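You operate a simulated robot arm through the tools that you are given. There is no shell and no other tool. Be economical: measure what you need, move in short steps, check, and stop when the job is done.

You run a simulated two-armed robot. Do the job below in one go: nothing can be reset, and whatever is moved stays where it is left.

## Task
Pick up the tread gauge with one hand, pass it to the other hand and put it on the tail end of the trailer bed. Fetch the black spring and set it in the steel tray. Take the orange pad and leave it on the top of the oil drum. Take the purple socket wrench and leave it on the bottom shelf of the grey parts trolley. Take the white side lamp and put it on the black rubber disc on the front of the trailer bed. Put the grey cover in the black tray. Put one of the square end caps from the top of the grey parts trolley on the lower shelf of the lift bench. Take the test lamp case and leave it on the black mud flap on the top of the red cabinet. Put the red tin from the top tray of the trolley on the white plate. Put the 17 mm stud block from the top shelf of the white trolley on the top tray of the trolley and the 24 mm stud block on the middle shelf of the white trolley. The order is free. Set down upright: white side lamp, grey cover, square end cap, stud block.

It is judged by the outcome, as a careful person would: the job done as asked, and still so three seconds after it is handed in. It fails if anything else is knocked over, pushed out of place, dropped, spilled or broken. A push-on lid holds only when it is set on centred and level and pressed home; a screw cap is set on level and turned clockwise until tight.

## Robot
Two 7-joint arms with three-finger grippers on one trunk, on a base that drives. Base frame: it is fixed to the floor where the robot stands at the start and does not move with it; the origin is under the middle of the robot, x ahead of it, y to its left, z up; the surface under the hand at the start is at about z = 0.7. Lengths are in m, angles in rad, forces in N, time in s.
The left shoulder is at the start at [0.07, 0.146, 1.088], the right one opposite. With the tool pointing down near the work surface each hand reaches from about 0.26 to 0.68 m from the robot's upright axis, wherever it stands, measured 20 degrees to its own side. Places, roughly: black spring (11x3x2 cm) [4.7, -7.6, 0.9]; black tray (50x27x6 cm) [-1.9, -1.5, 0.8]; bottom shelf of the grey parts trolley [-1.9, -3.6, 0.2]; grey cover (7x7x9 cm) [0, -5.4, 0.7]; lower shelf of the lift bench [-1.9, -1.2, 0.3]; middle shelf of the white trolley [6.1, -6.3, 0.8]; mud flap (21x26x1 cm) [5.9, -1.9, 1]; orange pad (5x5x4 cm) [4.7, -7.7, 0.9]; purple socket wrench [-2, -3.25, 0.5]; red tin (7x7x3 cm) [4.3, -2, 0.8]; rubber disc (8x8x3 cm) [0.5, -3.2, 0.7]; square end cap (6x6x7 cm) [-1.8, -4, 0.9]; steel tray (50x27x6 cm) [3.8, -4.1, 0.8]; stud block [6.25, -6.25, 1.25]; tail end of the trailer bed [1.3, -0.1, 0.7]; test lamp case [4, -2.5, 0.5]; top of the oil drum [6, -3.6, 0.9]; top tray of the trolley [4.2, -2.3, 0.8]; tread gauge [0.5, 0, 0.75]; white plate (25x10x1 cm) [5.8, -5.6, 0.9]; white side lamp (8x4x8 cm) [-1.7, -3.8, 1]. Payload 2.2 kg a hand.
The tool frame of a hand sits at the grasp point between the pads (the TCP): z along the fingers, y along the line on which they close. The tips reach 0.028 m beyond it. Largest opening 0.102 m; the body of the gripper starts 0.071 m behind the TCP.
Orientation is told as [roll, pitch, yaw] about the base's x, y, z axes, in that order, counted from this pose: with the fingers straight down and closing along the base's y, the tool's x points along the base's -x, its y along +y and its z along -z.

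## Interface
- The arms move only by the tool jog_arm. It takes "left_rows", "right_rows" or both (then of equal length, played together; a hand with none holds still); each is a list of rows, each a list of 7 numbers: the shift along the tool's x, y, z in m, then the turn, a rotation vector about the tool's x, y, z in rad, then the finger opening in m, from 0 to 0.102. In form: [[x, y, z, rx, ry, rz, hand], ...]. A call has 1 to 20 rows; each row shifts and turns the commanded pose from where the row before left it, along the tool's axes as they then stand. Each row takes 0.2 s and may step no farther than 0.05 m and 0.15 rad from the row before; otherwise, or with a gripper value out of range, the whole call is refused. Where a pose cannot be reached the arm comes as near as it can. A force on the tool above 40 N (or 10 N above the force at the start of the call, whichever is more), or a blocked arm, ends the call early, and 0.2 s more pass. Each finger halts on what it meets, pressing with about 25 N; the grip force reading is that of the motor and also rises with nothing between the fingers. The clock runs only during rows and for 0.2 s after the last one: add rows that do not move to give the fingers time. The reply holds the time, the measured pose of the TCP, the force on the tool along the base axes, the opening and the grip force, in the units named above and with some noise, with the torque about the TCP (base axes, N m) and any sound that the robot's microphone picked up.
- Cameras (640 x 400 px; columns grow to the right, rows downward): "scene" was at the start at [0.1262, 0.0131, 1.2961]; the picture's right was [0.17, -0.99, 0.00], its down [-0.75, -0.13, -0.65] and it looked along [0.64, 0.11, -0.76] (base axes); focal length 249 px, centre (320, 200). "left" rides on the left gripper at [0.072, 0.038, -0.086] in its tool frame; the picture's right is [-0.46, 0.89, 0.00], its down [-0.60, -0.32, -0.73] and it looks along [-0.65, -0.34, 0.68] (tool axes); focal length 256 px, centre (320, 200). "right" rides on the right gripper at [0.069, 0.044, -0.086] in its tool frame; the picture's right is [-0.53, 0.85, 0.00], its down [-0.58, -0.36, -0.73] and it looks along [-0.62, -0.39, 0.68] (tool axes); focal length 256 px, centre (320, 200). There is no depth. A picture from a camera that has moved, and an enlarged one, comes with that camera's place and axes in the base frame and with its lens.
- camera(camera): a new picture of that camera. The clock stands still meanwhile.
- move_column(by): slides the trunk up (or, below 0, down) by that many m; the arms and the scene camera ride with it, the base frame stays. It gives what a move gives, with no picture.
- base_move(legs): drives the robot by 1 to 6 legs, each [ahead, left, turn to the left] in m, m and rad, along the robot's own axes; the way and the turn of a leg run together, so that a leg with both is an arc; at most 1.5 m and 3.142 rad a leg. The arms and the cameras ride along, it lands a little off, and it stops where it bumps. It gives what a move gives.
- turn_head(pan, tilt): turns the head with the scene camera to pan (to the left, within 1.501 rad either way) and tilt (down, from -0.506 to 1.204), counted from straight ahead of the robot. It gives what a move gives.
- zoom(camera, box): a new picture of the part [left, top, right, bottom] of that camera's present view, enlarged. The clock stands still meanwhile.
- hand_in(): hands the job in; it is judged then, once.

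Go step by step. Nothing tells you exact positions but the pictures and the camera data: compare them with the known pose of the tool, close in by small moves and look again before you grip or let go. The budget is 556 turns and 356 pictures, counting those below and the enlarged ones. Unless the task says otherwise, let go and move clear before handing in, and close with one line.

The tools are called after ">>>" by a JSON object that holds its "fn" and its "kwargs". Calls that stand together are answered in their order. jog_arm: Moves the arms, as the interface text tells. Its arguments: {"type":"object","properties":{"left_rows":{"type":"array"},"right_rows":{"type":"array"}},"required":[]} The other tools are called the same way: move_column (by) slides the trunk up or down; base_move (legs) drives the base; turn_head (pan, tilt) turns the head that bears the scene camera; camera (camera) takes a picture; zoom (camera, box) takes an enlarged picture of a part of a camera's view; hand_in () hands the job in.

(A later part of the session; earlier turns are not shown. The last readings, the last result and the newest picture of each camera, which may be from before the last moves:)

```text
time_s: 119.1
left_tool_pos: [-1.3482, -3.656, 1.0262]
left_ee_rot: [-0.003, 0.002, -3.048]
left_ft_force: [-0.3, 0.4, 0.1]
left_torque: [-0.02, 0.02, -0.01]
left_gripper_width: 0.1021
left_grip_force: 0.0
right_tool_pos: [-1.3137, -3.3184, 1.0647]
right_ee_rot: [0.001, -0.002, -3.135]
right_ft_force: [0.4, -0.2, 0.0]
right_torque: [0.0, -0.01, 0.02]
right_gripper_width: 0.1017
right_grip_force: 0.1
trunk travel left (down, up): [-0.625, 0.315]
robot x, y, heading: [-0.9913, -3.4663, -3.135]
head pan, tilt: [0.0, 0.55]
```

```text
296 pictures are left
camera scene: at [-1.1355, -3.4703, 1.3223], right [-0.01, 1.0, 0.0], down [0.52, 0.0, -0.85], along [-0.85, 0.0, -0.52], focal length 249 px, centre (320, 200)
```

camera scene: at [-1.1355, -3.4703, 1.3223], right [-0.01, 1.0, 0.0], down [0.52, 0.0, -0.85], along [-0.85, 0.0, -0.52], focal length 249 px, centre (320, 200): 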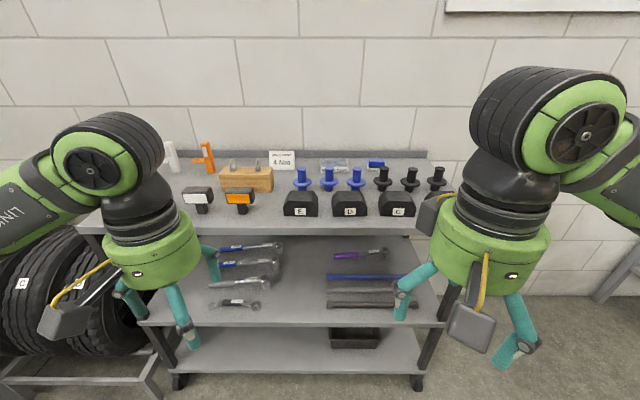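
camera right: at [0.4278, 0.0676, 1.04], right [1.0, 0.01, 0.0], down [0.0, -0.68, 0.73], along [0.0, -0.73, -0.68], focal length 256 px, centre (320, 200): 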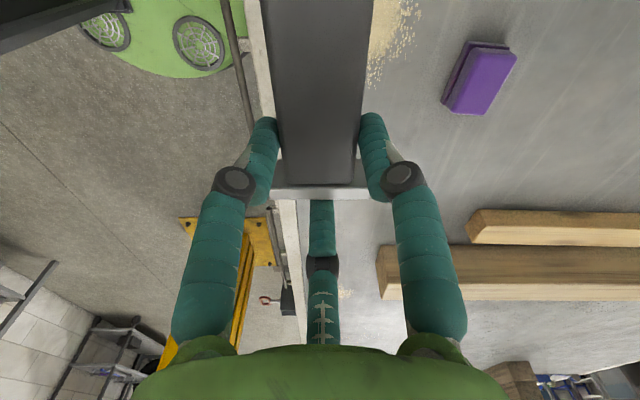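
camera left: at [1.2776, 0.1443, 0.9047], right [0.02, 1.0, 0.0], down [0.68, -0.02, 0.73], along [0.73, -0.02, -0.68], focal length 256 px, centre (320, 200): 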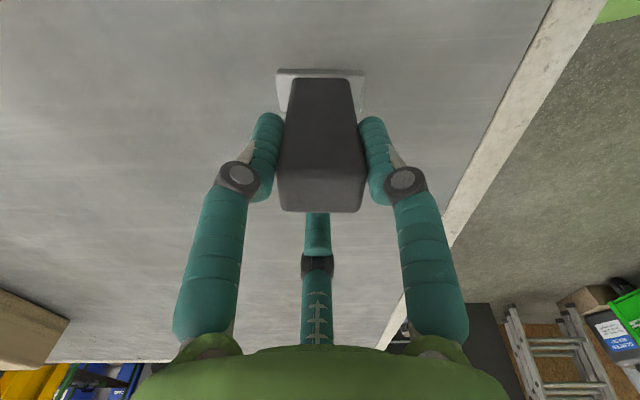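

>>> {"fn": "zoom", "kwargs": {"camera": "scene", "box": [130, 130, 290, 230]}}

>>> {"fn": "zoom", "kwargs": {"camera": "scene", "box": [270, 140, 470, 265]}}

>>> {"fn": "zoom", "kwargs": {"camera": "scene", "box": [180, 230, 420, 380]}}

```text
4.00 times, centred on (210, 180) of scene
camera zoom: at [-1.1355, -3.4703, 1.3223], right [-0.01, 1.0, 0.0], down [0.52, 0.0, -0.85], along [-0.85, 0.0, -0.52], focal length 995 px, centre (760, 280)
```

zoom: 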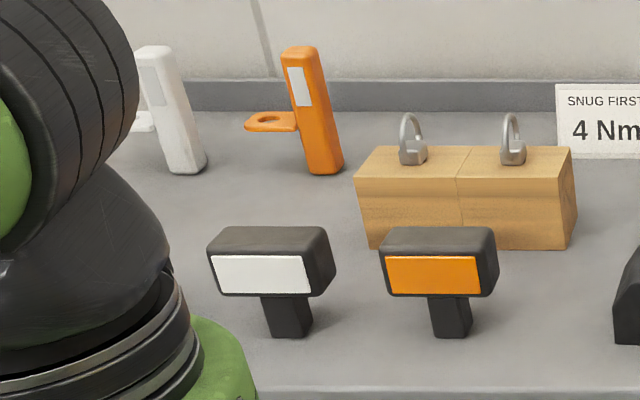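

```text
3.20 times, centred on (370, 202) of scene
camera zoom: at [-1.1355, -3.4703, 1.3223], right [-0.01, 1.0, 0.0], down [0.52, 0.0, -0.85], along [-0.85, 0.0, -0.52], focal length 796 px, centre (160, 192)
```

zoom: 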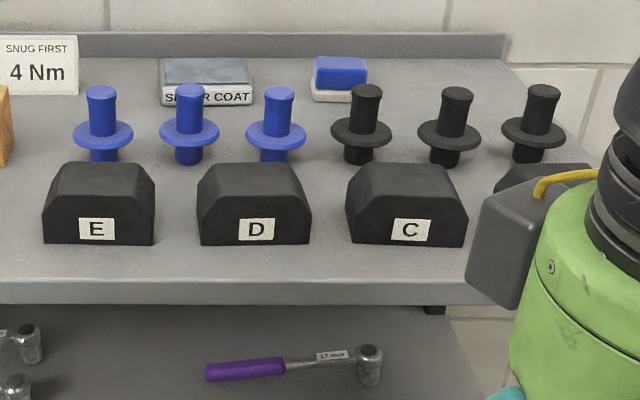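

```text
2.67 times, centred on (300, 305) of scene
camera zoom: at [-1.1355, -3.4703, 1.3223], right [-0.01, 1.0, 0.0], down [0.52, 0.0, -0.85], along [-0.85, 0.0, -0.52], focal length 663 px, centre (373, -80)
```

zoom: 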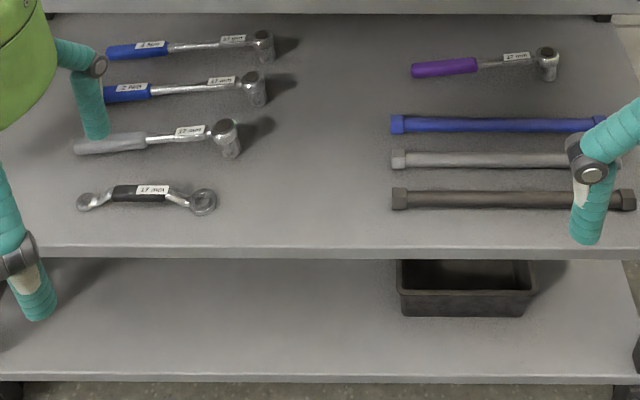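

The hands are clearly three-fingered (third finger opposite the camera), so I'll grip rods with the third finger on the far side. First the wrench: prepare the arms, lower the trunk so the hand slips under the top shelf.

>>> {"fn": "jog_arm", "kwargs": {"left_rows": [[0.015, 0.02, -0.042, 0, 0, 0, 0.102], [0.015, 0.02, -0.042, 0, 0, 0, 0.102], [0.015, 0.02, -0.042, 0, 0, 0, 0.102], [0, 0, 0, 0, 0, 0, 0.102]], "right_rows": [[0, 0, 0, 0, 0, -0.1425, 0.102], [0, 0, 0, 0, 0, -0.1425, 0.102], [0, 0, 0, 0, 0, -0.1425, 0.102], [0, 0, 0, 0, 0, -0.1425, 0.102]]}}

>>> {"fn": "move_column", "kwargs": {"by": -0.48}}

>>> {"fn": "turn_head", "kwargs": {"pan": 0.2, "tilt": 0.4}}

>>> {"fn": "camera", "kwargs": {"camera": "scene"}}

>>> {"fn": "camera", "kwargs": {"camera": "right"}}

```text
time_s: 120.1
left_tool_pos: [-1.2981, -3.7123, 1.15]
left_ee_rot: [-0.001, 0.004, -3.047]
left_ft_force: [-0.2, 0.8, -0.2]
left_torque: [-0.01, 0.0, 0.0]
left_gripper_width: 0.1021
left_grip_force: 0.0
right_tool_pos: [-1.3139, -3.3198, 1.065]
right_ee_rot: [-0.001, 0.0, -2.562]
right_ft_force: [-0.3, 0.5, 0.4]
right_torque: [0.0, -0.03, -0.02]
right_gripper_width: 0.1021
right_grip_force: 0.0
trunk travel left (down, up): [-0.625, 0.315]
robot x, y, heading: [-0.9958, -3.4686, -3.135]
head pan, tilt: [0.0, 0.55]
```

```text
refused: -0.48 is not a number from -0.4 to 0.4
```

```text
time_s: 120.8
left_tool_pos: [-1.2972, -3.7122, 1.1512]
left_ee_rot: [-0.002, 0.0, -3.048]
left_ft_force: [-0.3, 1.0, -0.2]
left_torque: [0.03, 0.01, 0.0]
left_gripper_width: 0.1019
left_grip_force: 0.1
right_tool_pos: [-1.3139, -3.3209, 1.0652]
right_ee_rot: [-0.001, -0.001, -2.565]
right_ft_force: [0.7, -0.3, -0.5]
right_torque: [-0.01, 0.01, -0.02]
right_gripper_width: 0.102
right_grip_force: 0.0
trunk travel left (down, up): [-0.625, 0.315]
robot x, y, heading: [-0.997, -3.4688, -3.13]
head pan, tilt: [0.201, 0.4]
```

```text
292 pictures are left
camera scene: at [-1.1364, -3.4888, 1.336], right [-0.2, 0.98, 0.0], down [0.38, 0.08, -0.92], along [-0.9, -0.19, -0.39], focal length 249 px, centre (320, 200)
```

scene: 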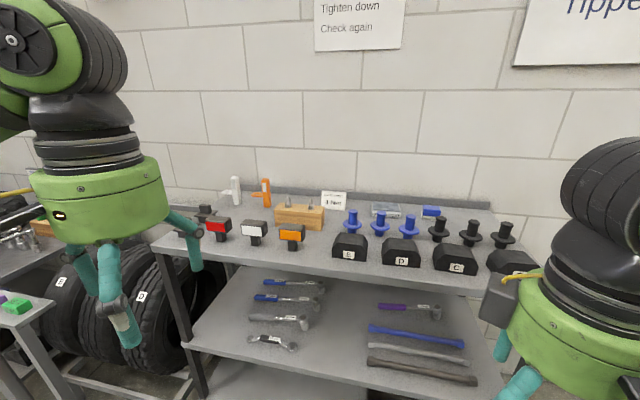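

```text
291 pictures are left
camera right: at [-1.2321, -3.3196, 1.1506], right [0.01, -1.0, 0.0], down [-0.68, -0.01, 0.73], along [-0.73, -0.01, -0.68], focal length 256 px, centre (320, 200)
```

right: 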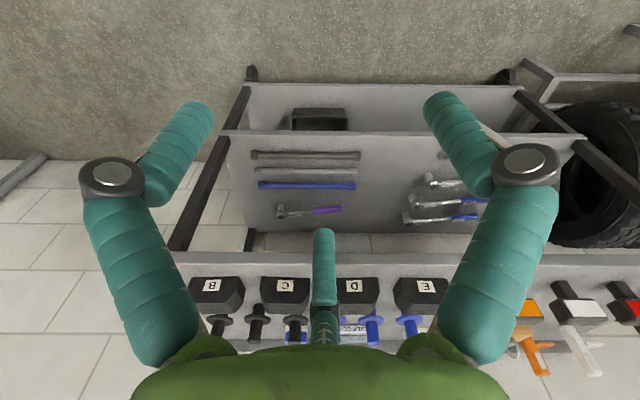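

>>> {"fn": "move_column", "kwargs": {"by": -0.3}}

>>> {"fn": "move_column", "kwargs": {"by": -0.17}}

>>> {"fn": "base_move", "kwargs": {"legs": [[0.2, 0, -0.0]]}}

>>> {"fn": "turn_head", "kwargs": {"pan": -0.2, "tilt": 0.5}}

>>> {"fn": "camera", "kwargs": {"camera": "scene"}}

>>> {"fn": "camera", "kwargs": {"camera": "right"}}

```text
time_s: 123.8
left_tool_pos: [-1.2977, -3.7114, 0.8508]
left_ee_rot: [0.0, 0.0, -3.048]
left_ft_force: [0.7, -0.3, 0.1]
left_torque: [0.03, 0.0, 0.03]
left_gripper_width: 0.102
left_grip_force: 0.0
right_tool_pos: [-1.314, -3.3198, 0.7652]
right_ee_rot: [0.001, -0.001, -2.565]
right_ft_force: [-0.4, 0.0, -0.1]
right_torque: [-0.01, 0.0, 0.0]
right_gripper_width: 0.1021
right_grip_force: 0.0
trunk travel left (down, up): [-0.325, 0.615]
robot x, y, heading: [-0.9966, -3.4699, -3.131]
head pan, tilt: [0.201, 0.4]
```

```text
time_s: 125.8
left_tool_pos: [-1.2966, -3.7126, 0.6803]
left_ee_rot: [-0.002, 0.001, -3.047]
left_ft_force: [0.3, -0.1, -1.0]
left_torque: [0.07, 0.04, -0.03]
left_gripper_width: 0.1022
left_grip_force: 0.0
right_tool_pos: [-1.3129, -3.3204, 0.5952]
right_ee_rot: [0.0, -0.001, -2.566]
right_ft_force: [0.0, 0.2, -0.7]
right_torque: [-0.02, 0.02, 0.0]
right_gripper_width: 0.1023
right_grip_force: 0.0
trunk travel left (down, up): [-0.155, 0.785]
robot x, y, heading: [-0.9983, -3.4708, -3.129]
head pan, tilt: [0.201, 0.4]
```

```text
time_s: 127.3
left_tool_pos: [-1.4988, -3.7127, 0.6815]
left_ee_rot: [-0.002, -0.002, -3.05]
left_ft_force: [-0.7, 0.2, -0.3]
left_torque: [0.02, 0.0, -0.04]
left_gripper_width: 0.1022
left_grip_force: 0.0
right_tool_pos: [-1.5149, -3.3216, 0.5959]
right_ee_rot: [-0.001, -0.001, -2.568]
right_ft_force: [0.3, 0.4, -0.3]
right_torque: [0.01, 0.02, -0.01]
right_gripper_width: 0.102
right_grip_force: 0.1
trunk travel left (down, up): [-0.155, 0.785]
robot x, y, heading: [-1.1947, -3.4699, -3.137]
head pan, tilt: [0.201, 0.4]
```

```text
time_s: 128.2
left_tool_pos: [-1.4975, -3.7129, 0.6809]
left_ee_rot: [0.0, 0.0, -3.049]
left_ft_force: [-0.7, -0.3, -0.6]
left_torque: [0.0, 0.0, 0.0]
left_gripper_width: 0.1021
left_grip_force: 0.1
right_tool_pos: [-1.5126, -3.3215, 0.5956]
right_ee_rot: [-0.001, 0.0, -2.568]
right_ft_force: [0.1, -0.3, 0.6]
right_torque: [0.01, 0.01, 0.0]
right_gripper_width: 0.1019
right_grip_force: 0.0
trunk travel left (down, up): [-0.155, 0.785]
robot x, y, heading: [-1.1906, -3.4692, -3.135]
head pan, tilt: [-0.201, 0.499]
```

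```text
290 pictures are left
camera scene: at [-1.3348, -3.4532, 0.8569], right [0.19, 0.98, 0.0], down [0.47, -0.09, -0.88], along [-0.86, 0.17, -0.48], focal length 249 px, centre (320, 200)
```

scene: 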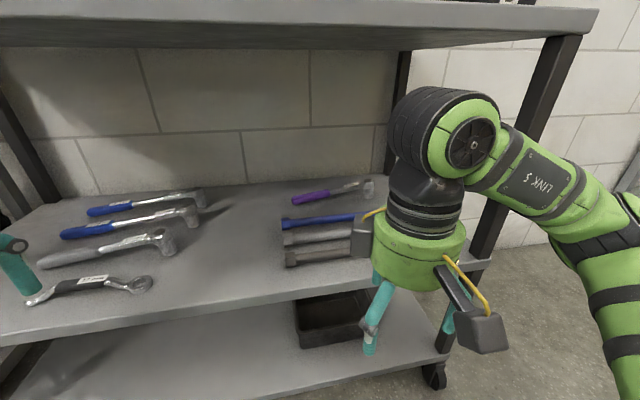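

```text
289 pictures are left
camera right: at [-1.4317, -3.3202, 0.6806], right [0.01, -1.0, 0.0], down [-0.68, -0.01, 0.73], along [-0.73, -0.01, -0.68], focal length 256 px, centre (320, 200)
```

right: 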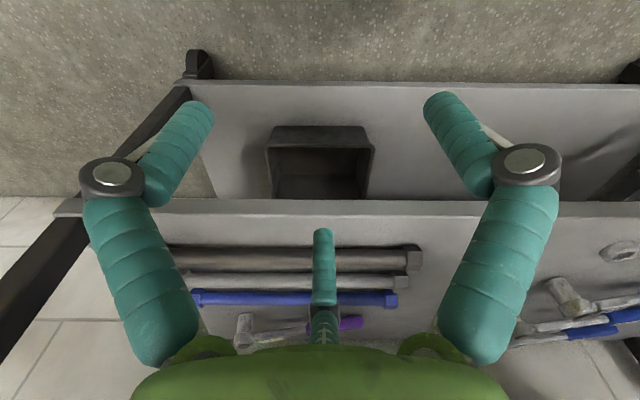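

>>> {"fn": "move_column", "kwargs": {"by": -0.022}}

>>> {"fn": "base_move", "kwargs": {"legs": [[0.155, 0, 0.0]]}}

>>> {"fn": "camera", "kwargs": {"camera": "scene"}}

>>> {"fn": "camera", "kwargs": {"camera": "right"}}

```text
time_s: 128.9
left_tool_pos: [-1.4979, -3.7126, 0.6589]
left_ee_rot: [-0.004, 0.0, -3.05]
left_ft_force: [0.0, -0.2, -0.3]
left_torque: [0.01, -0.02, 0.03]
left_gripper_width: 0.1021
left_grip_force: 0.1
right_tool_pos: [-1.5139, -3.3197, 0.5739]
right_ee_rot: [-0.001, -0.003, -2.567]
right_ft_force: [0.3, -0.3, 0.5]
right_torque: [-0.03, -0.02, -0.01]
right_gripper_width: 0.1021
right_grip_force: 0.1
trunk travel left (down, up): [-0.133, 0.807]
robot x, y, heading: [-1.1931, -3.4688, -3.135]
head pan, tilt: [-0.201, 0.499]
```

```text
time_s: 130.2
left_tool_pos: [-1.612, -3.7156, 0.6598]
left_ee_rot: [-0.006, -0.001, -3.052]
left_ft_force: [-0.2, -0.4, 0.0]
left_torque: [0.0, 0.01, 0.01]
left_gripper_width: 0.1022
left_grip_force: 0.1
right_tool_pos: [-1.626, -3.3233, 0.5729]
right_ee_rot: [0.003, 0.012, -2.586]
right_ft_force: [0.5, -0.2, -0.1]
right_torque: [0.01, 0.01, -0.02]
right_gripper_width: 0.1021
right_grip_force: 0.0
trunk travel left (down, up): [-0.133, 0.807]
robot x, y, heading: [-1.3092, -3.4718, 3.137]
head pan, tilt: [-0.201, 0.499]
stopped in leg 1: the robot was blocked; the commanded pose is now the measured one
```

```text
288 pictures are left
camera scene: at [-1.4453, -3.4591, 0.8365], right [0.2, 0.98, 0.0], down [0.46, -0.09, -0.88], along [-0.86, 0.18, -0.47], focal length 249 px, centre (320, 200)
```

scene: 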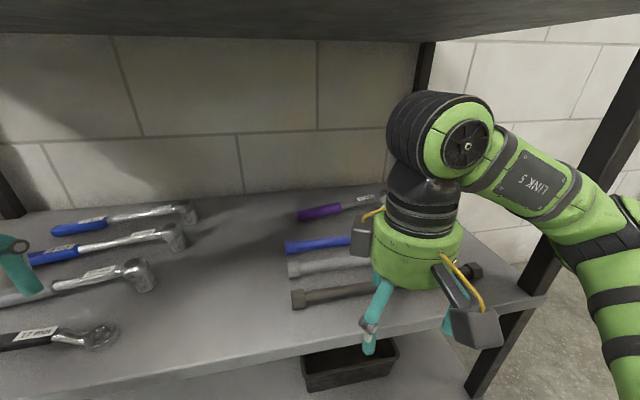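

```text
287 pictures are left
camera right: at [-1.5462, -3.3245, 0.66], right [-0.01, -1.0, 0.0], down [-0.69, 0.0, 0.72], along [-0.72, 0.01, -0.69], focal length 256 px, centre (320, 200)
```

right: 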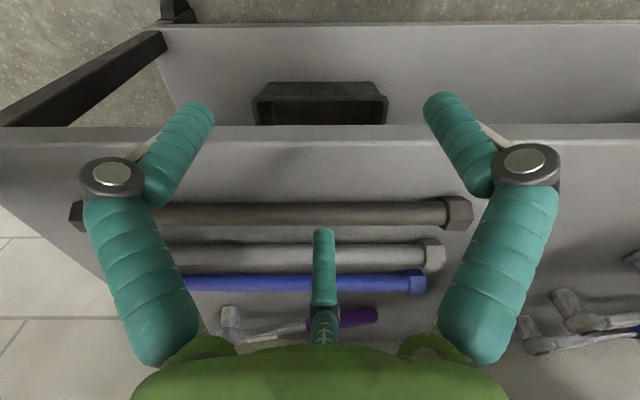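

>>> {"fn": "turn_head", "kwargs": {"pan": 0, "tilt": 1.2}}

>>> {"fn": "camera", "kwargs": {"camera": "scene"}}

>>> {"fn": "turn_head", "kwargs": {"pan": -1.0, "tilt": 0.7}}

>>> {"fn": "camera", "kwargs": {"camera": "scene"}}

```text
time_s: 131.2
left_tool_pos: [-1.6116, -3.7165, 0.658]
left_ee_rot: [-0.008, -0.004, -3.053]
left_ft_force: [0.0, 0.0, -0.4]
left_torque: [0.0, -0.02, 0.02]
left_gripper_width: 0.1022
left_grip_force: 0.0
right_tool_pos: [-1.6271, -3.3232, 0.5731]
right_ee_rot: [0.004, 0.012, -2.586]
right_ft_force: [-0.2, -0.7, 0.2]
right_torque: [0.0, 0.01, -0.01]
right_gripper_width: 0.102
right_grip_force: 0.1
trunk travel left (down, up): [-0.133, 0.807]
robot x, y, heading: [-1.3107, -3.4711, -3.141]
head pan, tilt: [0.0, 1.201]
```

```text
286 pictures are left
camera scene: at [-1.412, -3.4771, 0.7822], right [0.0, 1.0, 0.01], down [0.93, 0.0, -0.37], along [-0.37, 0.01, -0.93], focal length 249 px, centre (320, 200)
```

scene: 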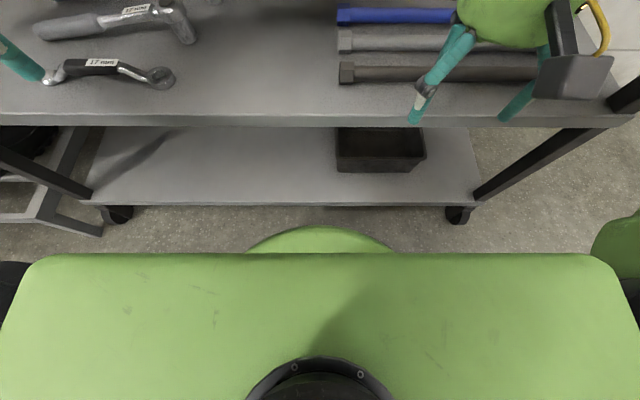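

```text
time_s: 132.5
left_tool_pos: [-1.6119, -3.7179, 0.6592]
left_ee_rot: [-0.007, -0.004, -3.052]
left_ft_force: [0.7, -0.5, -0.4]
left_torque: [0.01, 0.0, -0.03]
left_gripper_width: 0.102
left_grip_force: 0.0
right_tool_pos: [-1.627, -3.3228, 0.5719]
right_ee_rot: [0.004, 0.014, -2.585]
right_ft_force: [0.1, -0.6, 0.2]
right_torque: [0.0, 0.01, 0.0]
right_gripper_width: 0.102
right_grip_force: 0.1
trunk travel left (down, up): [-0.133, 0.807]
robot x, y, heading: [-1.3152, -3.4723, -3.14]
head pan, tilt: [-1.0, 0.7]
```

```text
285 pictures are left
camera scene: at [-1.4017, -3.4059, 0.8184], right [0.84, 0.54, 0.0], down [0.34, -0.54, -0.77], along [-0.42, 0.65, -0.64], focal length 249 px, centre (320, 200)
```

scene: 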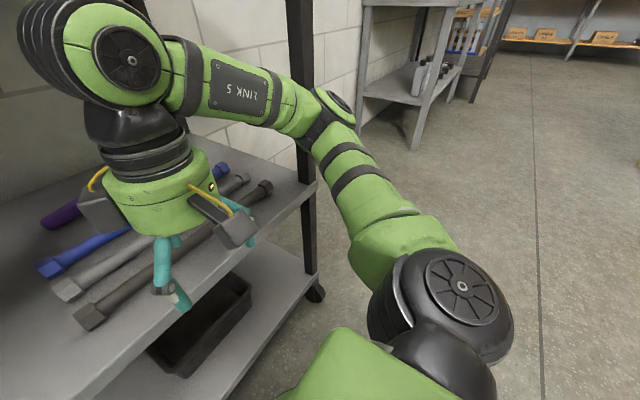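

The right elbow touched the trolley's front-right post. I'll back out and use the left hand instead, with its elbow inside the open bay.

>>> {"fn": "base_move", "kwargs": {"legs": [[-0.28, 0, 0], [0, -0.39, 0]]}}

>>> {"fn": "jog_arm", "kwargs": {"left_rows": [[0, 0, 0.03, 0, 0, -0.132, 0.102], [0, 0, 0.03, 0, 0, -0.132, 0.102], [0, 0, 0.025, 0, 0, -0.132, 0.102], [0, 0, 0, 0, 0, 0, 0.102]], "right_rows": [[0.026, -0.0227, -0.03, 0, 0, 0, 0.102], [0.026, -0.0227, -0.03, 0, 0, 0, 0.102], [0.026, -0.0227, -0.03, 0, 0, 0, 0.102], [0, 0, 0, 0, 0, 0, 0.102]]}}

>>> {"fn": "turn_head", "kwargs": {"pan": 0.3, "tilt": 0.5}}

>>> {"fn": "camera", "kwargs": {"camera": "scene"}}

>>> {"fn": "camera", "kwargs": {"camera": "left"}}

```text
time_s: 136.5
left_tool_pos: [-1.3364, -3.3207, 0.6579]
left_ee_rot: [0.0, 0.003, -3.06]
left_ft_force: [-0.2, 0.6, -1.0]
left_torque: [0.01, -0.01, -0.02]
left_gripper_width: 0.102
left_grip_force: 0.1
right_tool_pos: [-1.3492, -2.9256, 0.5676]
right_ee_rot: [0.013, 0.017, -2.59]
right_ft_force: [0.1, 0.3, -0.5]
right_torque: [-0.02, -0.01, 0.0]
right_gripper_width: 0.1023
right_grip_force: 0.2
trunk travel left (down, up): [-0.133, 0.807]
robot x, y, heading: [-1.0317, -3.0827, 3.138]
head pan, tilt: [-1.0, 0.7]
```

```text
time_s: 137.5
left_tool_pos: [-1.3366, -3.3196, 0.5732]
left_ee_rot: [-0.002, 0.004, -2.659]
left_ft_force: [-0.2, -0.9, -0.1]
left_torque: [-0.01, 0.0, 0.0]
left_gripper_width: 0.1018
left_grip_force: 0.0
right_tool_pos: [-1.3199, -2.8287, 0.6604]
right_ee_rot: [0.015, 0.018, -2.59]
right_ft_force: [0.3, -0.3, 0.2]
right_torque: [-0.02, 0.0, 0.0]
right_gripper_width: 0.1019
right_grip_force: 0.1
trunk travel left (down, up): [-0.133, 0.807]
robot x, y, heading: [-1.0302, -3.0819, 3.133]
head pan, tilt: [-1.0, 0.7]
```

```text
time_s: 139.0
left_tool_pos: [-1.3375, -3.3192, 0.5731]
left_ee_rot: [0.002, 0.004, -2.662]
left_ft_force: [0.3, 0.2, 0.2]
left_torque: [0.03, -0.01, -0.01]
left_gripper_width: 0.1024
left_grip_force: 0.0
right_tool_pos: [-1.3196, -2.8287, 0.6602]
right_ee_rot: [0.013, 0.018, -2.59]
right_ft_force: [-0.3, -0.2, -0.7]
right_torque: [-0.02, 0.02, 0.04]
right_gripper_width: 0.102
right_grip_force: 0.3
trunk travel left (down, up): [-0.133, 0.807]
robot x, y, heading: [-1.0306, -3.079, 3.137]
head pan, tilt: [0.3, 0.499]
```

```text
284 pictures are left
camera scene: at [-1.1682, -3.1071, 0.8349], right [-0.29, 0.96, 0.0], down [0.46, 0.14, -0.88], along [-0.84, -0.26, -0.48], focal length 249 px, centre (320, 200)
```

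scene: 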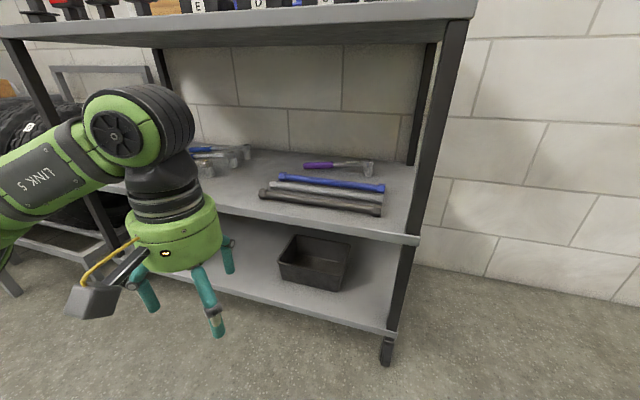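

```text
283 pictures are left
camera left: at [-1.2553, -3.3199, 0.6596], right [0.0, -1.0, 0.0], down [-0.68, 0.0, 0.73], along [-0.73, 0.0, -0.68], focal length 256 px, centre (320, 200)
```

left: 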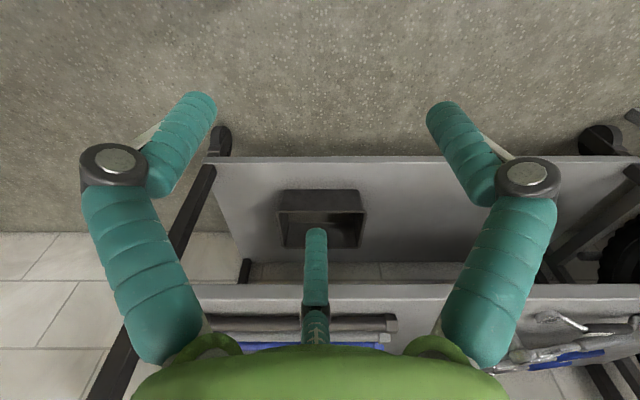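

>>> {"fn": "base_move", "kwargs": {"legs": [[0.2, 0, 0.0]]}}

>>> {"fn": "base_move", "kwargs": {"legs": [[0.12, 0, 0.0]]}}

>>> {"fn": "turn_head", "kwargs": {"pan": 0.5, "tilt": 0.4}}

>>> {"fn": "camera", "kwargs": {"camera": "scene"}}

>>> {"fn": "camera", "kwargs": {"camera": "left"}}

```text
time_s: 140.6
left_tool_pos: [-1.5363, -3.3193, 0.5735]
left_ee_rot: [0.001, 0.004, -2.662]
left_ft_force: [0.7, 0.7, 0.5]
left_torque: [-0.04, 0.0, 0.01]
left_gripper_width: 0.1022
left_grip_force: 0.1
right_tool_pos: [-1.5195, -2.8278, 0.6597]
right_ee_rot: [0.013, 0.019, -2.591]
right_ft_force: [0.0, 0.2, -0.6]
right_torque: [-0.02, 0.03, 0.01]
right_gripper_width: 0.1019
right_grip_force: 0.2
trunk travel left (down, up): [-0.133, 0.807]
robot x, y, heading: [-1.2303, -3.0793, 3.134]
head pan, tilt: [0.3, 0.499]
```

```text
time_s: 141.8
left_tool_pos: [-1.6567, -3.3189, 0.5729]
left_ee_rot: [0.002, 0.003, -2.66]
left_ft_force: [0.0, 0.2, 0.6]
left_torque: [0.01, 0.01, 0.0]
left_gripper_width: 0.1018
left_grip_force: 0.2
right_tool_pos: [-1.6408, -2.8261, 0.6611]
right_ee_rot: [0.012, 0.019, -2.589]
right_ft_force: [-0.4, -0.3, 0.7]
right_torque: [0.03, -0.02, -0.01]
right_gripper_width: 0.1022
right_grip_force: 0.0
trunk travel left (down, up): [-0.133, 0.807]
robot x, y, heading: [-1.3498, -3.0789, 3.138]
head pan, tilt: [0.3, 0.499]
```

```text
time_s: 142.6
left_tool_pos: [-1.6576, -3.319, 0.5722]
left_ee_rot: [0.001, 0.004, -2.662]
left_ft_force: [-0.8, 0.2, 0.1]
left_torque: [0.02, 0.0, -0.02]
left_gripper_width: 0.1018
left_grip_force: 0.0
right_tool_pos: [-1.6402, -2.8263, 0.6594]
right_ee_rot: [0.011, 0.019, -2.588]
right_ft_force: [-0.4, -0.3, 0.4]
right_torque: [0.02, -0.01, 0.0]
right_gripper_width: 0.1019
right_grip_force: 0.1
trunk travel left (down, up): [-0.133, 0.807]
robot x, y, heading: [-1.3503, -3.0807, 3.137]
head pan, tilt: [0.499, 0.4]
```

```text
282 pictures are left
camera scene: at [-1.483, -3.1231, 0.844], right [-0.47, 0.88, 0.0], down [0.34, 0.18, -0.92], along [-0.81, -0.44, -0.39], focal length 249 px, centre (320, 200)
```

scene: 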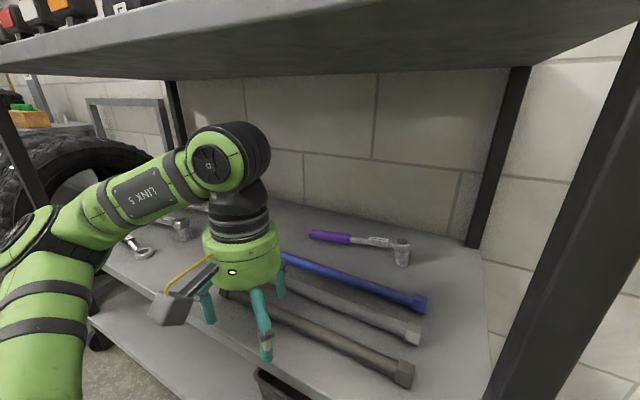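

```text
281 pictures are left
camera left: at [-1.5757, -3.3184, 0.6596], right [0.0, -1.0, 0.0], down [-0.68, 0.0, 0.73], along [-0.73, 0.0, -0.68], focal length 256 px, centre (320, 200)
```

left: 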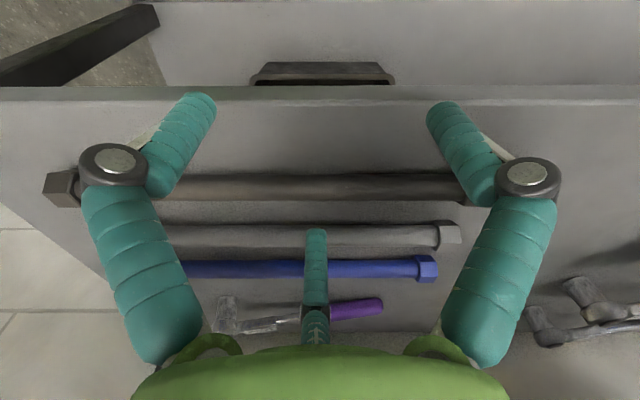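

>>> {"fn": "jog_arm", "kwargs": {"left_rows": [[0, 0, -0.015, 0, 0, 0, 0.102], [-0.0359, -0.0144, 0, 0, 0, 0, 0.102], [-0.0359, -0.0144, 0, 0, 0, 0, 0.102], [-0.0359, -0.0144, 0, 0, 0, 0, 0.102], [-0.0359, -0.0144, 0, 0, 0, 0, 0.102], [-0.0359, -0.0144, 0, 0, 0, 0, 0.102], [-0.0359, -0.0144, 0, 0, 0, 0, 0.102], [-0.0359, -0.0144, 0, 0, 0, 0, 0.102], [0, 0, 0, 0, 0, 0, 0.102]]}}

>>> {"fn": "camera", "kwargs": {"camera": "scene"}}

>>> {"fn": "camera", "kwargs": {"camera": "left"}}

```text
time_s: 144.6
left_tool_pos: [-1.9271, -3.3437, 0.5865]
left_ee_rot: [0.0, 0.003, -2.663]
left_ft_force: [-0.1, 0.4, -0.3]
left_torque: [0.02, -0.01, 0.02]
left_gripper_width: 0.102
left_grip_force: 0.0
right_tool_pos: [-1.6397, -2.8268, 0.6588]
right_ee_rot: [0.012, 0.017, -2.59]
right_ft_force: [-0.2, -0.4, -0.1]
right_torque: [-0.01, -0.01, 0.01]
right_gripper_width: 0.1023
right_grip_force: 0.1
trunk travel left (down, up): [-0.133, 0.807]
robot x, y, heading: [-1.3471, -3.0797, 3.138]
head pan, tilt: [0.499, 0.4]
```

```text
280 pictures are left
camera scene: at [-1.483, -3.1232, 0.844], right [-0.47, 0.88, 0.0], down [0.34, 0.18, -0.92], along [-0.81, -0.44, -0.39], focal length 249 px, centre (320, 200)
```

scene: 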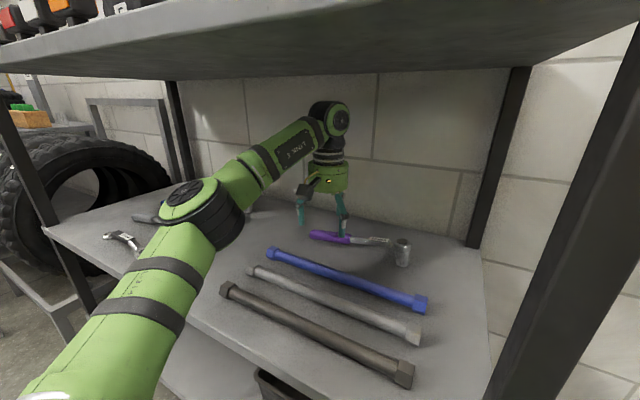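

```text
279 pictures are left
camera left: at [-1.8456, -3.3438, 0.6737], right [0.0, -1.0, 0.0], down [-0.69, 0.0, 0.73], along [-0.73, 0.0, -0.69], focal length 256 px, centre (320, 200)
```

left: 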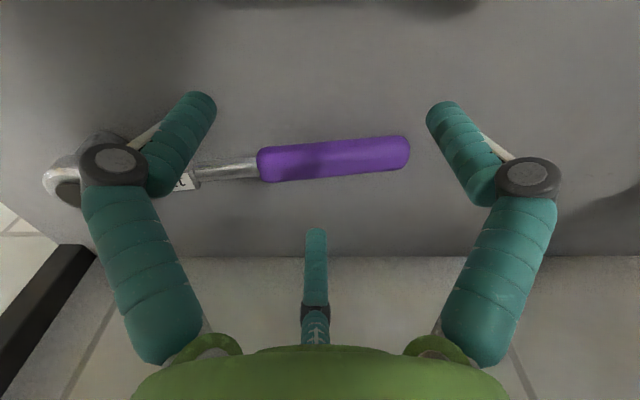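

>>> {"fn": "jog_arm", "kwargs": {"left_rows": [[-0.0295, -0.0256, 0, 0, 0, 0, 0.102], [0, 0, 0.03, 0, 0, 0, 0.09], [0, 0, 0.022, 0, 0, 0, 0.08], [0, 0, 0, 0, 0, 0, 0.08]]}}

>>> {"fn": "camera", "kwargs": {"camera": "left"}}

```text
time_s: 145.6
left_tool_pos: [-1.9644, -3.3353, 0.5336]
left_ee_rot: [0.0, 0.003, -2.661]
left_ft_force: [0.1, -0.3, -0.6]
left_torque: [0.03, -0.01, 0.02]
left_gripper_width: 0.0796
left_grip_force: 0.2
right_tool_pos: [-1.6397, -2.8269, 0.6599]
right_ee_rot: [0.013, 0.018, -2.59]
right_ft_force: [0.5, -0.1, 0.1]
right_torque: [-0.01, -0.03, 0.01]
right_gripper_width: 0.1018
right_grip_force: 0.0
trunk travel left (down, up): [-0.133, 0.807]
robot x, y, heading: [-1.3485, -3.0828, 3.137]
head pan, tilt: [0.499, 0.4]
```

```text
278 pictures are left
camera left: at [-1.8829, -3.3356, 0.621], right [0.0, -1.0, 0.0], down [-0.68, 0.0, 0.73], along [-0.73, 0.0, -0.68], focal length 256 px, centre (320, 200)
```

left: 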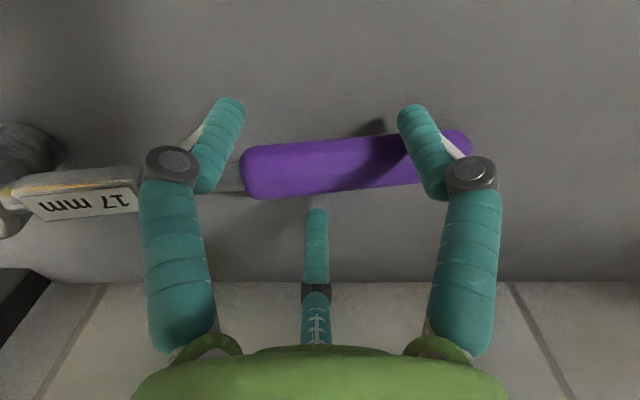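

>>> {"fn": "jog_arm", "kwargs": {"left_rows": [[0, 0, 0, 0, 0, 0, 0.06], [0, 0, 0, 0, 0, 0, 0.04], [0, 0, 0, 0, 0, 0, 0.02], [0, 0, 0, 0, 0, 0, 0.0], [0, 0, 0, 0, 0, 0, 0.0]]}}

>>> {"fn": "camera", "kwargs": {"camera": "left"}}

```text
time_s: 146.8
left_tool_pos: [-1.9638, -3.3359, 0.5353]
left_ee_rot: [0.0, 0.003, -2.661]
left_ft_force: [-1.2, -1.5, 2.0]
left_torque: [0.03, 0.11, 0.17]
left_gripper_width: 0.0386
left_grip_force: 25.0
right_tool_pos: [-1.6397, -2.8269, 0.6612]
right_ee_rot: [0.012, 0.017, -2.59]
right_ft_force: [0.3, -0.1, 1.0]
right_torque: [0.01, -0.02, 0.0]
right_gripper_width: 0.1018
right_grip_force: 0.1
trunk travel left (down, up): [-0.133, 0.807]
robot x, y, heading: [-1.3516, -3.0805, 3.135]
head pan, tilt: [0.499, 0.4]
```

```text
277 pictures are left
camera left: at [-1.8828, -3.3356, 0.6214], right [0.0, -1.0, 0.0], down [-0.68, 0.0, 0.73], along [-0.73, 0.0, -0.68], focal length 256 px, centre (320, 200)
```

left: 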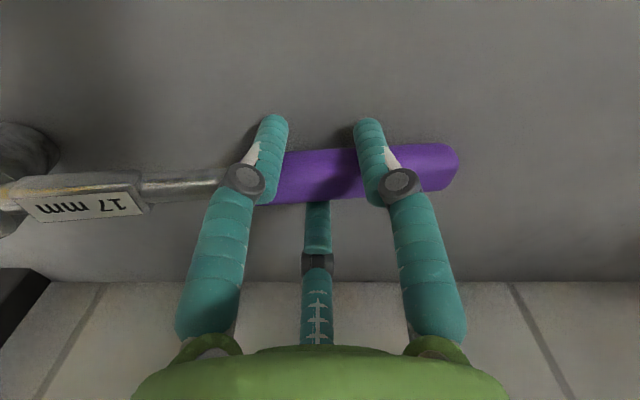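

>>> {"fn": "jog_arm", "kwargs": {"left_rows": [[0, 0, -0.03, 0, 0, 0, 0.0], [0, 0, -0.032, 0, 0, 0, 0.0], [0, 0, 0, 0, 0, 0, 0.0]]}}

>>> {"fn": "camera", "kwargs": {"camera": "scene"}}

```text
time_s: 147.6
left_tool_pos: [-1.9617, -3.3353, 0.5972]
left_ee_rot: [0.0, 0.003, -2.662]
left_ft_force: [-0.1, 0.2, -3.0]
left_torque: [-0.29, -0.04, 0.0]
left_gripper_width: 0.0386
left_grip_force: 25.3
left hand out of reach, approached as far as the arm can: row 2
right_tool_pos: [-1.6399, -2.8275, 0.6593]
right_ee_rot: [0.013, 0.016, -2.591]
right_ft_force: [0.8, -0.1, -1.1]
right_torque: [0.01, 0.02, -0.02]
right_gripper_width: 0.102
right_grip_force: 0.1
trunk travel left (down, up): [-0.133, 0.807]
robot x, y, heading: [-1.352, -3.0808, 3.136]
head pan, tilt: [0.499, 0.4]
```

```text
276 pictures are left
camera scene: at [-1.4834, -3.1233, 0.8439], right [-0.47, 0.88, 0.0], down [0.34, 0.18, -0.92], along [-0.81, -0.44, -0.39], focal length 249 px, centre (320, 200)
```

scene: 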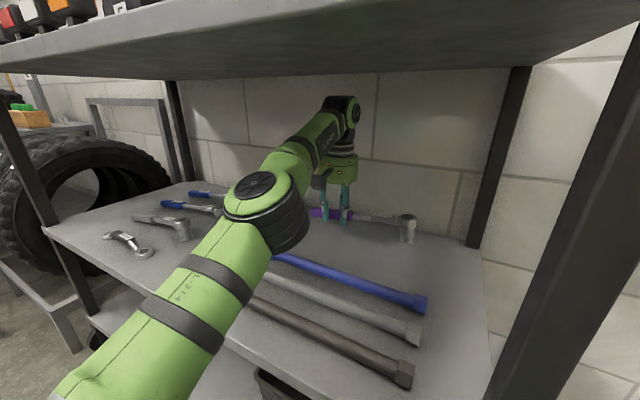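

>>> {"fn": "jog_arm", "kwargs": {"left_rows": [[0.0346, 0.0158, 0, 0, 0, 0, 0.0], [0.0346, 0.0158, 0, 0, 0, 0, 0.0], [0.0346, 0.0158, 0, 0, 0, 0, 0.0], [0.0346, 0.0158, 0, 0, 0, 0, 0.0], [0.0346, 0.0158, 0, 0, 0, 0, 0.0], [0.0346, 0.0158, 0, 0, 0, 0, 0.0], [0.0346, 0.0158, 0, 0, 0, 0, 0.0], [0.0346, 0.0158, 0, 0, 0, 0, 0.0], [0, 0, 0, 0, 0, 0, 0.0]]}}

>>> {"fn": "base_move", "kwargs": {"legs": [[-0.42, 0, 0.0]]}}

>>> {"fn": "camera", "kwargs": {"camera": "scene"}}

>>> {"fn": "camera", "kwargs": {"camera": "left"}}

```text
time_s: 149.6
left_tool_pos: [-1.6565, -3.3194, 0.5989]
left_ee_rot: [0.001, 0.003, -2.661]
left_ft_force: [0.5, 0.2, -3.0]
left_torque: [-0.2, -0.04, -0.02]
left_gripper_width: 0.0385
left_grip_force: 24.6
right_tool_pos: [-1.6404, -2.8277, 0.6604]
right_ee_rot: [0.013, 0.017, -2.589]
right_ft_force: [0.7, 1.3, 1.0]
right_torque: [0.02, -0.01, -0.01]
right_gripper_width: 0.1016
right_grip_force: 0.1
trunk travel left (down, up): [-0.133, 0.807]
robot x, y, heading: [-1.3502, -3.0788, 3.135]
head pan, tilt: [0.499, 0.4]
```

```text
time_s: 152.1
left_tool_pos: [-1.2385, -3.3217, 0.5987]
left_ee_rot: [0.003, 0.003, -2.66]
left_ft_force: [0.3, 0.3, -3.1]
left_torque: [-0.23, -0.01, 0.01]
left_gripper_width: 0.0383
left_grip_force: 25.9
right_tool_pos: [-1.2227, -2.8299, 0.6589]
right_ee_rot: [0.013, 0.017, -2.588]
right_ft_force: [-0.4, -0.6, 0.6]
right_torque: [0.01, 0.01, 0.0]
right_gripper_width: 0.1023
right_grip_force: 0.0
trunk travel left (down, up): [-0.133, 0.807]
robot x, y, heading: [-0.9357, -3.0794, 3.14]
head pan, tilt: [0.499, 0.4]
```

```text
275 pictures are left
camera scene: at [-1.0655, -3.1251, 0.844], right [-0.48, 0.88, 0.0], down [0.34, 0.19, -0.92], along [-0.81, -0.44, -0.39], focal length 249 px, centre (320, 200)
```

scene: 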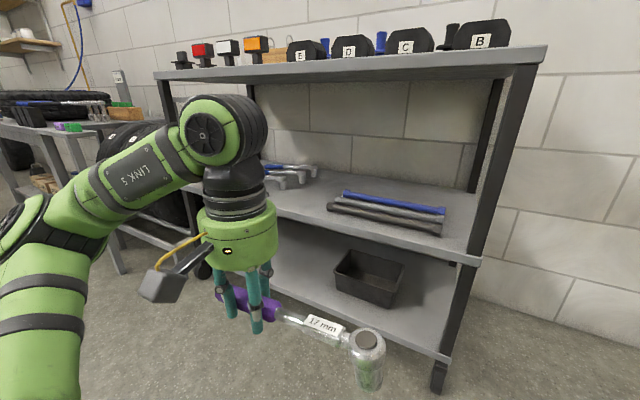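

```text
274 pictures are left
camera left: at [-1.1575, -3.3217, 0.6851], right [0.0, -1.0, 0.0], down [-0.69, 0.0, 0.73], along [-0.73, 0.0, -0.69], focal length 256 px, centre (320, 200)
```

left: 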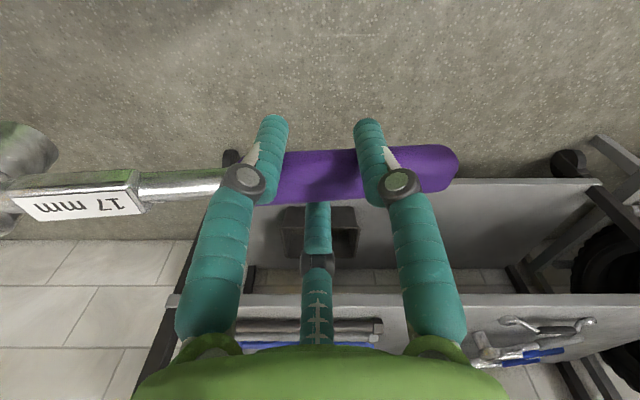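

>>> {"fn": "base_move", "kwargs": {"legs": [[0, 0.37, 0.0]]}}

>>> {"fn": "move_column", "kwargs": {"by": -0.12}}

>>> {"fn": "jog_arm", "kwargs": {"left_rows": [[0, 0, 0.04, 0, 0, 0, 0.0], [0, 0, 0.04, 0, 0, 0, 0.0], [0, 0, 0.04, 0, 0, 0, 0.0], [0, 0, 0.04, 0, 0, 0, 0.0], [-0.0266, -0.0139, 0, 0, 0, 0, 0.0], [-0.0266, -0.0139, 0, 0, 0, 0, 0.0], [-0.0266, -0.0139, 0, 0, 0, 0, 0.0], [-0.0266, -0.0139, 0, 0, 0, 0, 0.0], [0, 0, 0, 0.0602, -0.1152, 0, 0.0], [0, 0, 0, 0.0602, -0.1152, 0, 0.0], [0, 0, 0, 0.0602, -0.1152, 0, 0.0], [0, 0, 0, 0.0602, -0.1152, 0, 0.0], [0, 0, 0, 0, 0, 0, 0.0]], "right_rows": [[0.025, 0.016, -0.04, 0, 0, 0, 0.102], [0.025, 0.016, -0.04, 0, 0, 0, 0.102], [0, 0, -0.04, 0, 0, 0, 0.102], [0, 0, 0, 0, 0, 0, 0.102], [0, 0, 0, 0, 0, 0, 0.102], [0, 0, 0, 0, 0, 0, 0.102], [0, 0, 0, 0, 0, 0, 0.102], [0, 0, 0, 0, 0, 0, 0.102], [0, 0, 0, 0, 0, 0, 0.102], [0, 0, 0, 0, 0, 0, 0.102], [0, 0, 0, 0, 0, 0, 0.102], [0, 0, 0, 0, 0, 0, 0.102], [0, 0, 0, 0, 0, 0, 0.102]]}}

>>> {"fn": "camera", "kwargs": {"camera": "scene"}}

>>> {"fn": "camera", "kwargs": {"camera": "left"}}

```text
time_s: 154.5
left_tool_pos: [-1.2395, -3.6933, 0.5984]
left_ee_rot: [0.002, 0.003, -2.656]
left_ft_force: [0.7, 0.3, -3.2]
left_torque: [-0.23, -0.02, -0.02]
left_gripper_width: 0.0387
left_grip_force: 24.9
right_tool_pos: [-1.2242, -3.1993, 0.6596]
right_ee_rot: [0.014, 0.019, -2.584]
right_ft_force: [-0.5, -1.0, 0.0]
right_torque: [0.03, 0.01, -0.01]
right_gripper_width: 0.1021
right_grip_force: 0.0
trunk travel left (down, up): [-0.133, 0.807]
robot x, y, heading: [-0.9338, -3.4511, -3.139]
head pan, tilt: [0.499, 0.4]
```

```text
time_s: 156.0
left_tool_pos: [-1.2378, -3.6933, 0.478]
left_ee_rot: [0.002, 0.004, -2.656]
left_ft_force: [0.3, 0.6, -3.5]
left_torque: [-0.19, -0.04, -0.03]
left_gripper_width: 0.0384
left_grip_force: 24.8
right_tool_pos: [-1.2249, -3.2012, 0.5394]
right_ee_rot: [0.014, 0.017, -2.584]
right_ft_force: [0.2, 0.6, 0.2]
right_torque: [0.01, -0.01, 0.02]
right_gripper_width: 0.102
right_grip_force: 0.0
trunk travel left (down, up): [-0.013, 0.927]
robot x, y, heading: [-0.9323, -3.4492, -3.138]
head pan, tilt: [0.499, 0.4]
```

```text
time_s: 158.8
left_tool_pos: [-1.3571, -3.694, 0.3176]
left_ee_rot: [-0.258, -0.454, -2.596]
left_ft_force: [-0.3, 0.8, -4.1]
left_torque: [-0.23, -0.05, -0.01]
left_gripper_width: 0.0384
left_grip_force: 24.9
right_tool_pos: [-1.1865, -3.2412, 0.6211]
right_ee_rot: [0.015, 0.016, -2.584]
right_ft_force: [-0.9, -0.5, -0.4]
right_torque: [0.0, -0.02, 0.0]
right_gripper_width: 0.1018
right_grip_force: 0.0
right hand out of reach, approached as far as the arm can: row 2, 3
trunk travel left (down, up): [-0.013, 0.927]
robot x, y, heading: [-0.9337, -3.4492, -3.14]
head pan, tilt: [0.499, 0.4]
```

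```text
273 pictures are left
camera scene: at [-1.066, -3.4963, 0.7239], right [-0.48, 0.88, 0.0], down [0.34, 0.19, -0.92], along [-0.81, -0.44, -0.39], focal length 249 px, centre (320, 200)
```

scene: 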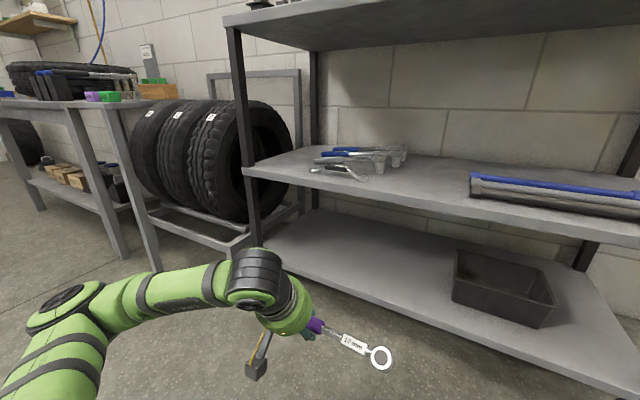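

```text
272 pictures are left
camera left: at [-1.2444, -3.6935, 0.3527], right [0.0, -1.0, 0.0], down [-0.23, 0.0, 0.97], along [-0.97, 0.0, -0.23], focal length 256 px, centre (320, 200)
```

left: 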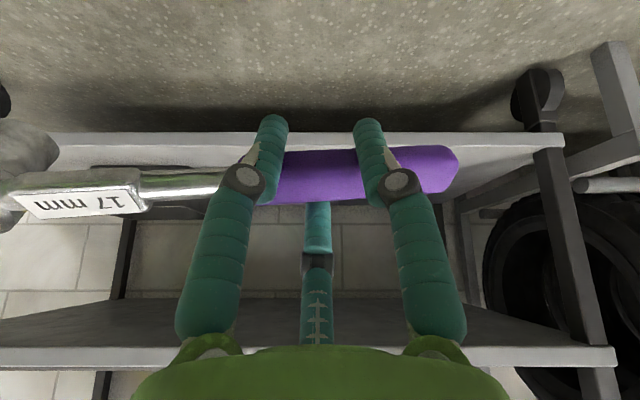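

>>> {"fn": "jog_arm", "kwargs": {"left_rows": [[0, 0, 0.02, 0, 0, 0, 0.0], [0.0, 0, 0.02, 0, 0, 0, 0.0], [0, 0, 0.015, 0, 0, 0, 0.0], [0, 0, 0, 0, 0, 0, 0.0]]}}

>>> {"fn": "base_move", "kwargs": {"legs": [[0.37, 0, 0.0]]}}

>>> {"fn": "camera", "kwargs": {"camera": "scene"}}

>>> {"fn": "camera", "kwargs": {"camera": "left"}}

```text
time_s: 159.8
left_tool_pos: [-1.3855, -3.6945, 0.27]
left_ee_rot: [-0.256, -0.452, -2.598]
left_ft_force: [0.6, 0.1, -3.9]
left_torque: [-0.26, -0.03, 0.01]
left_gripper_width: 0.0386
left_grip_force: 24.7
right_tool_pos: [-1.1852, -3.2405, 0.6211]
right_ee_rot: [0.014, 0.017, -2.584]
right_ft_force: [0.6, 0.7, -0.1]
right_torque: [0.0, -0.04, 0.03]
right_gripper_width: 0.1021
right_grip_force: 0.0
trunk travel left (down, up): [-0.013, 0.927]
robot x, y, heading: [-0.9304, -3.4496, -3.144]
head pan, tilt: [0.499, 0.4]
```

```text
time_s: 162.1
left_tool_pos: [-1.7277, -3.6947, 0.2669]
left_ee_rot: [-0.246, -0.452, -2.614]
left_ft_force: [-0.4, -0.1, -2.6]
left_torque: [-0.23, -0.01, 0.01]
left_gripper_width: 0.0387
left_grip_force: 24.9
right_tool_pos: [-1.5371, -3.2424, 0.6219]
right_ee_rot: [0.015, 0.016, -2.582]
right_ft_force: [0.5, 0.2, 0.8]
right_torque: [0.02, 0.0, 0.0]
right_gripper_width: 0.1017
right_grip_force: 0.1
trunk travel left (down, up): [-0.013, 0.927]
robot x, y, heading: [-1.2811, -3.4523, -3.133]
head pan, tilt: [0.499, 0.4]
stopped in leg 1: the robot was blocked; the commanded pose is now the measured one
```

```text
271 pictures are left
camera scene: at [-1.416, -3.4974, 0.724], right [-0.48, 0.88, 0.0], down [0.34, 0.19, -0.92], along [-0.81, -0.44, -0.39], focal length 249 px, centre (320, 200)
```

scene: 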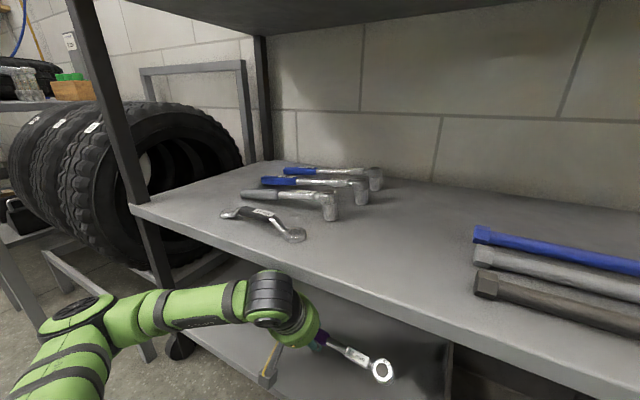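

```text
270 pictures are left
camera left: at [-1.6136, -3.6951, 0.3024], right [-0.01, -1.0, 0.01], down [-0.24, 0.01, 0.97], along [-0.97, 0.01, -0.24], focal length 256 px, centre (320, 200)
```

left: 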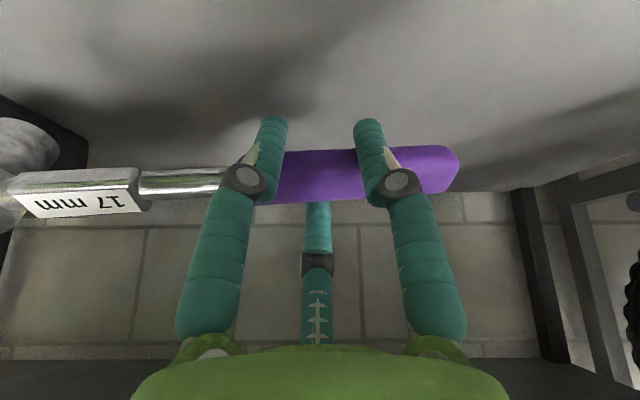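

>>> {"fn": "base_move", "kwargs": {"legs": [[-0.012, 0, 0.0]]}}

>>> {"fn": "jog_arm", "kwargs": {"left_rows": [[0.0089, 0.0046, 0.0173, 0, 0, 0, 0.0], [0.0044, 0.0023, 0.0086, 0, 0, 0, 0.0], [0, 0, 0, 0, 0, 0, 0.0]]}}

>>> {"fn": "jog_arm", "kwargs": {"left_rows": [[0.0044, 0.0023, 0.0086, 0, 0, 0, 0.0], [0, 0, 0, 0, 0, 0, 0.0]]}}

>>> {"fn": "camera", "kwargs": {"camera": "left"}}

```text
time_s: 162.8
left_tool_pos: [-1.7155, -3.6946, 0.2672]
left_ee_rot: [-0.251, -0.453, -2.612]
left_ft_force: [-0.6, 1.4, -3.7]
left_torque: [-0.23, -0.02, 0.01]
left_gripper_width: 0.0383
left_grip_force: 24.6
right_tool_pos: [-1.5248, -3.2418, 0.6223]
right_ee_rot: [0.016, 0.018, -2.581]
right_ft_force: [0.0, -0.4, 0.2]
right_torque: [-0.01, 0.01, -0.01]
right_gripper_width: 0.1021
right_grip_force: 0.1
trunk travel left (down, up): [-0.013, 0.927]
robot x, y, heading: [-1.2744, -3.4523, -3.136]
head pan, tilt: [0.499, 0.4]
```

```text
time_s: 163.6
left_tool_pos: [-1.7159, -3.6944, 0.2375]
left_ee_rot: [-0.249, -0.454, -2.613]
left_ft_force: [0.6, 0.1, -3.6]
left_torque: [-0.22, -0.01, -0.02]
left_gripper_width: 0.0387
left_grip_force: 24.7
right_tool_pos: [-1.5254, -3.2417, 0.6207]
right_ee_rot: [0.016, 0.017, -2.582]
right_ft_force: [0.4, 0.1, 0.0]
right_torque: [0.04, -0.03, 0.03]
right_gripper_width: 0.1021
right_grip_force: 0.1
trunk travel left (down, up): [-0.013, 0.927]
robot x, y, heading: [-1.2744, -3.4492, -3.134]
head pan, tilt: [0.499, 0.4]
```

```text
time_s: 164.2
left_tool_pos: [-1.7162, -3.6945, 0.227]
left_ee_rot: [-0.248, -0.453, -2.614]
left_ft_force: [-0.4, -0.8, -3.3]
left_torque: [-0.26, -0.03, -0.02]
left_gripper_width: 0.0384
left_grip_force: 25.2
right_tool_pos: [-1.5253, -3.2421, 0.6208]
right_ee_rot: [0.016, 0.019, -2.582]
right_ft_force: [0.3, -0.7, -0.2]
right_torque: [-0.01, -0.01, 0.01]
right_gripper_width: 0.102
right_grip_force: 0.2
trunk travel left (down, up): [-0.013, 0.927]
robot x, y, heading: [-1.2688, -3.4472, -3.136]
head pan, tilt: [0.499, 0.4]
```

```text
269 pictures are left
camera left: at [-1.602, -3.6951, 0.2625], right [-0.01, -1.0, 0.01], down [-0.24, 0.01, 0.97], along [-0.97, 0.01, -0.24], focal length 256 px, centre (320, 200)
```

left: 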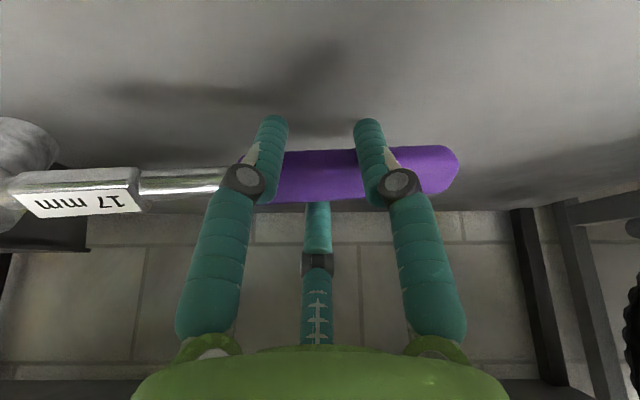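

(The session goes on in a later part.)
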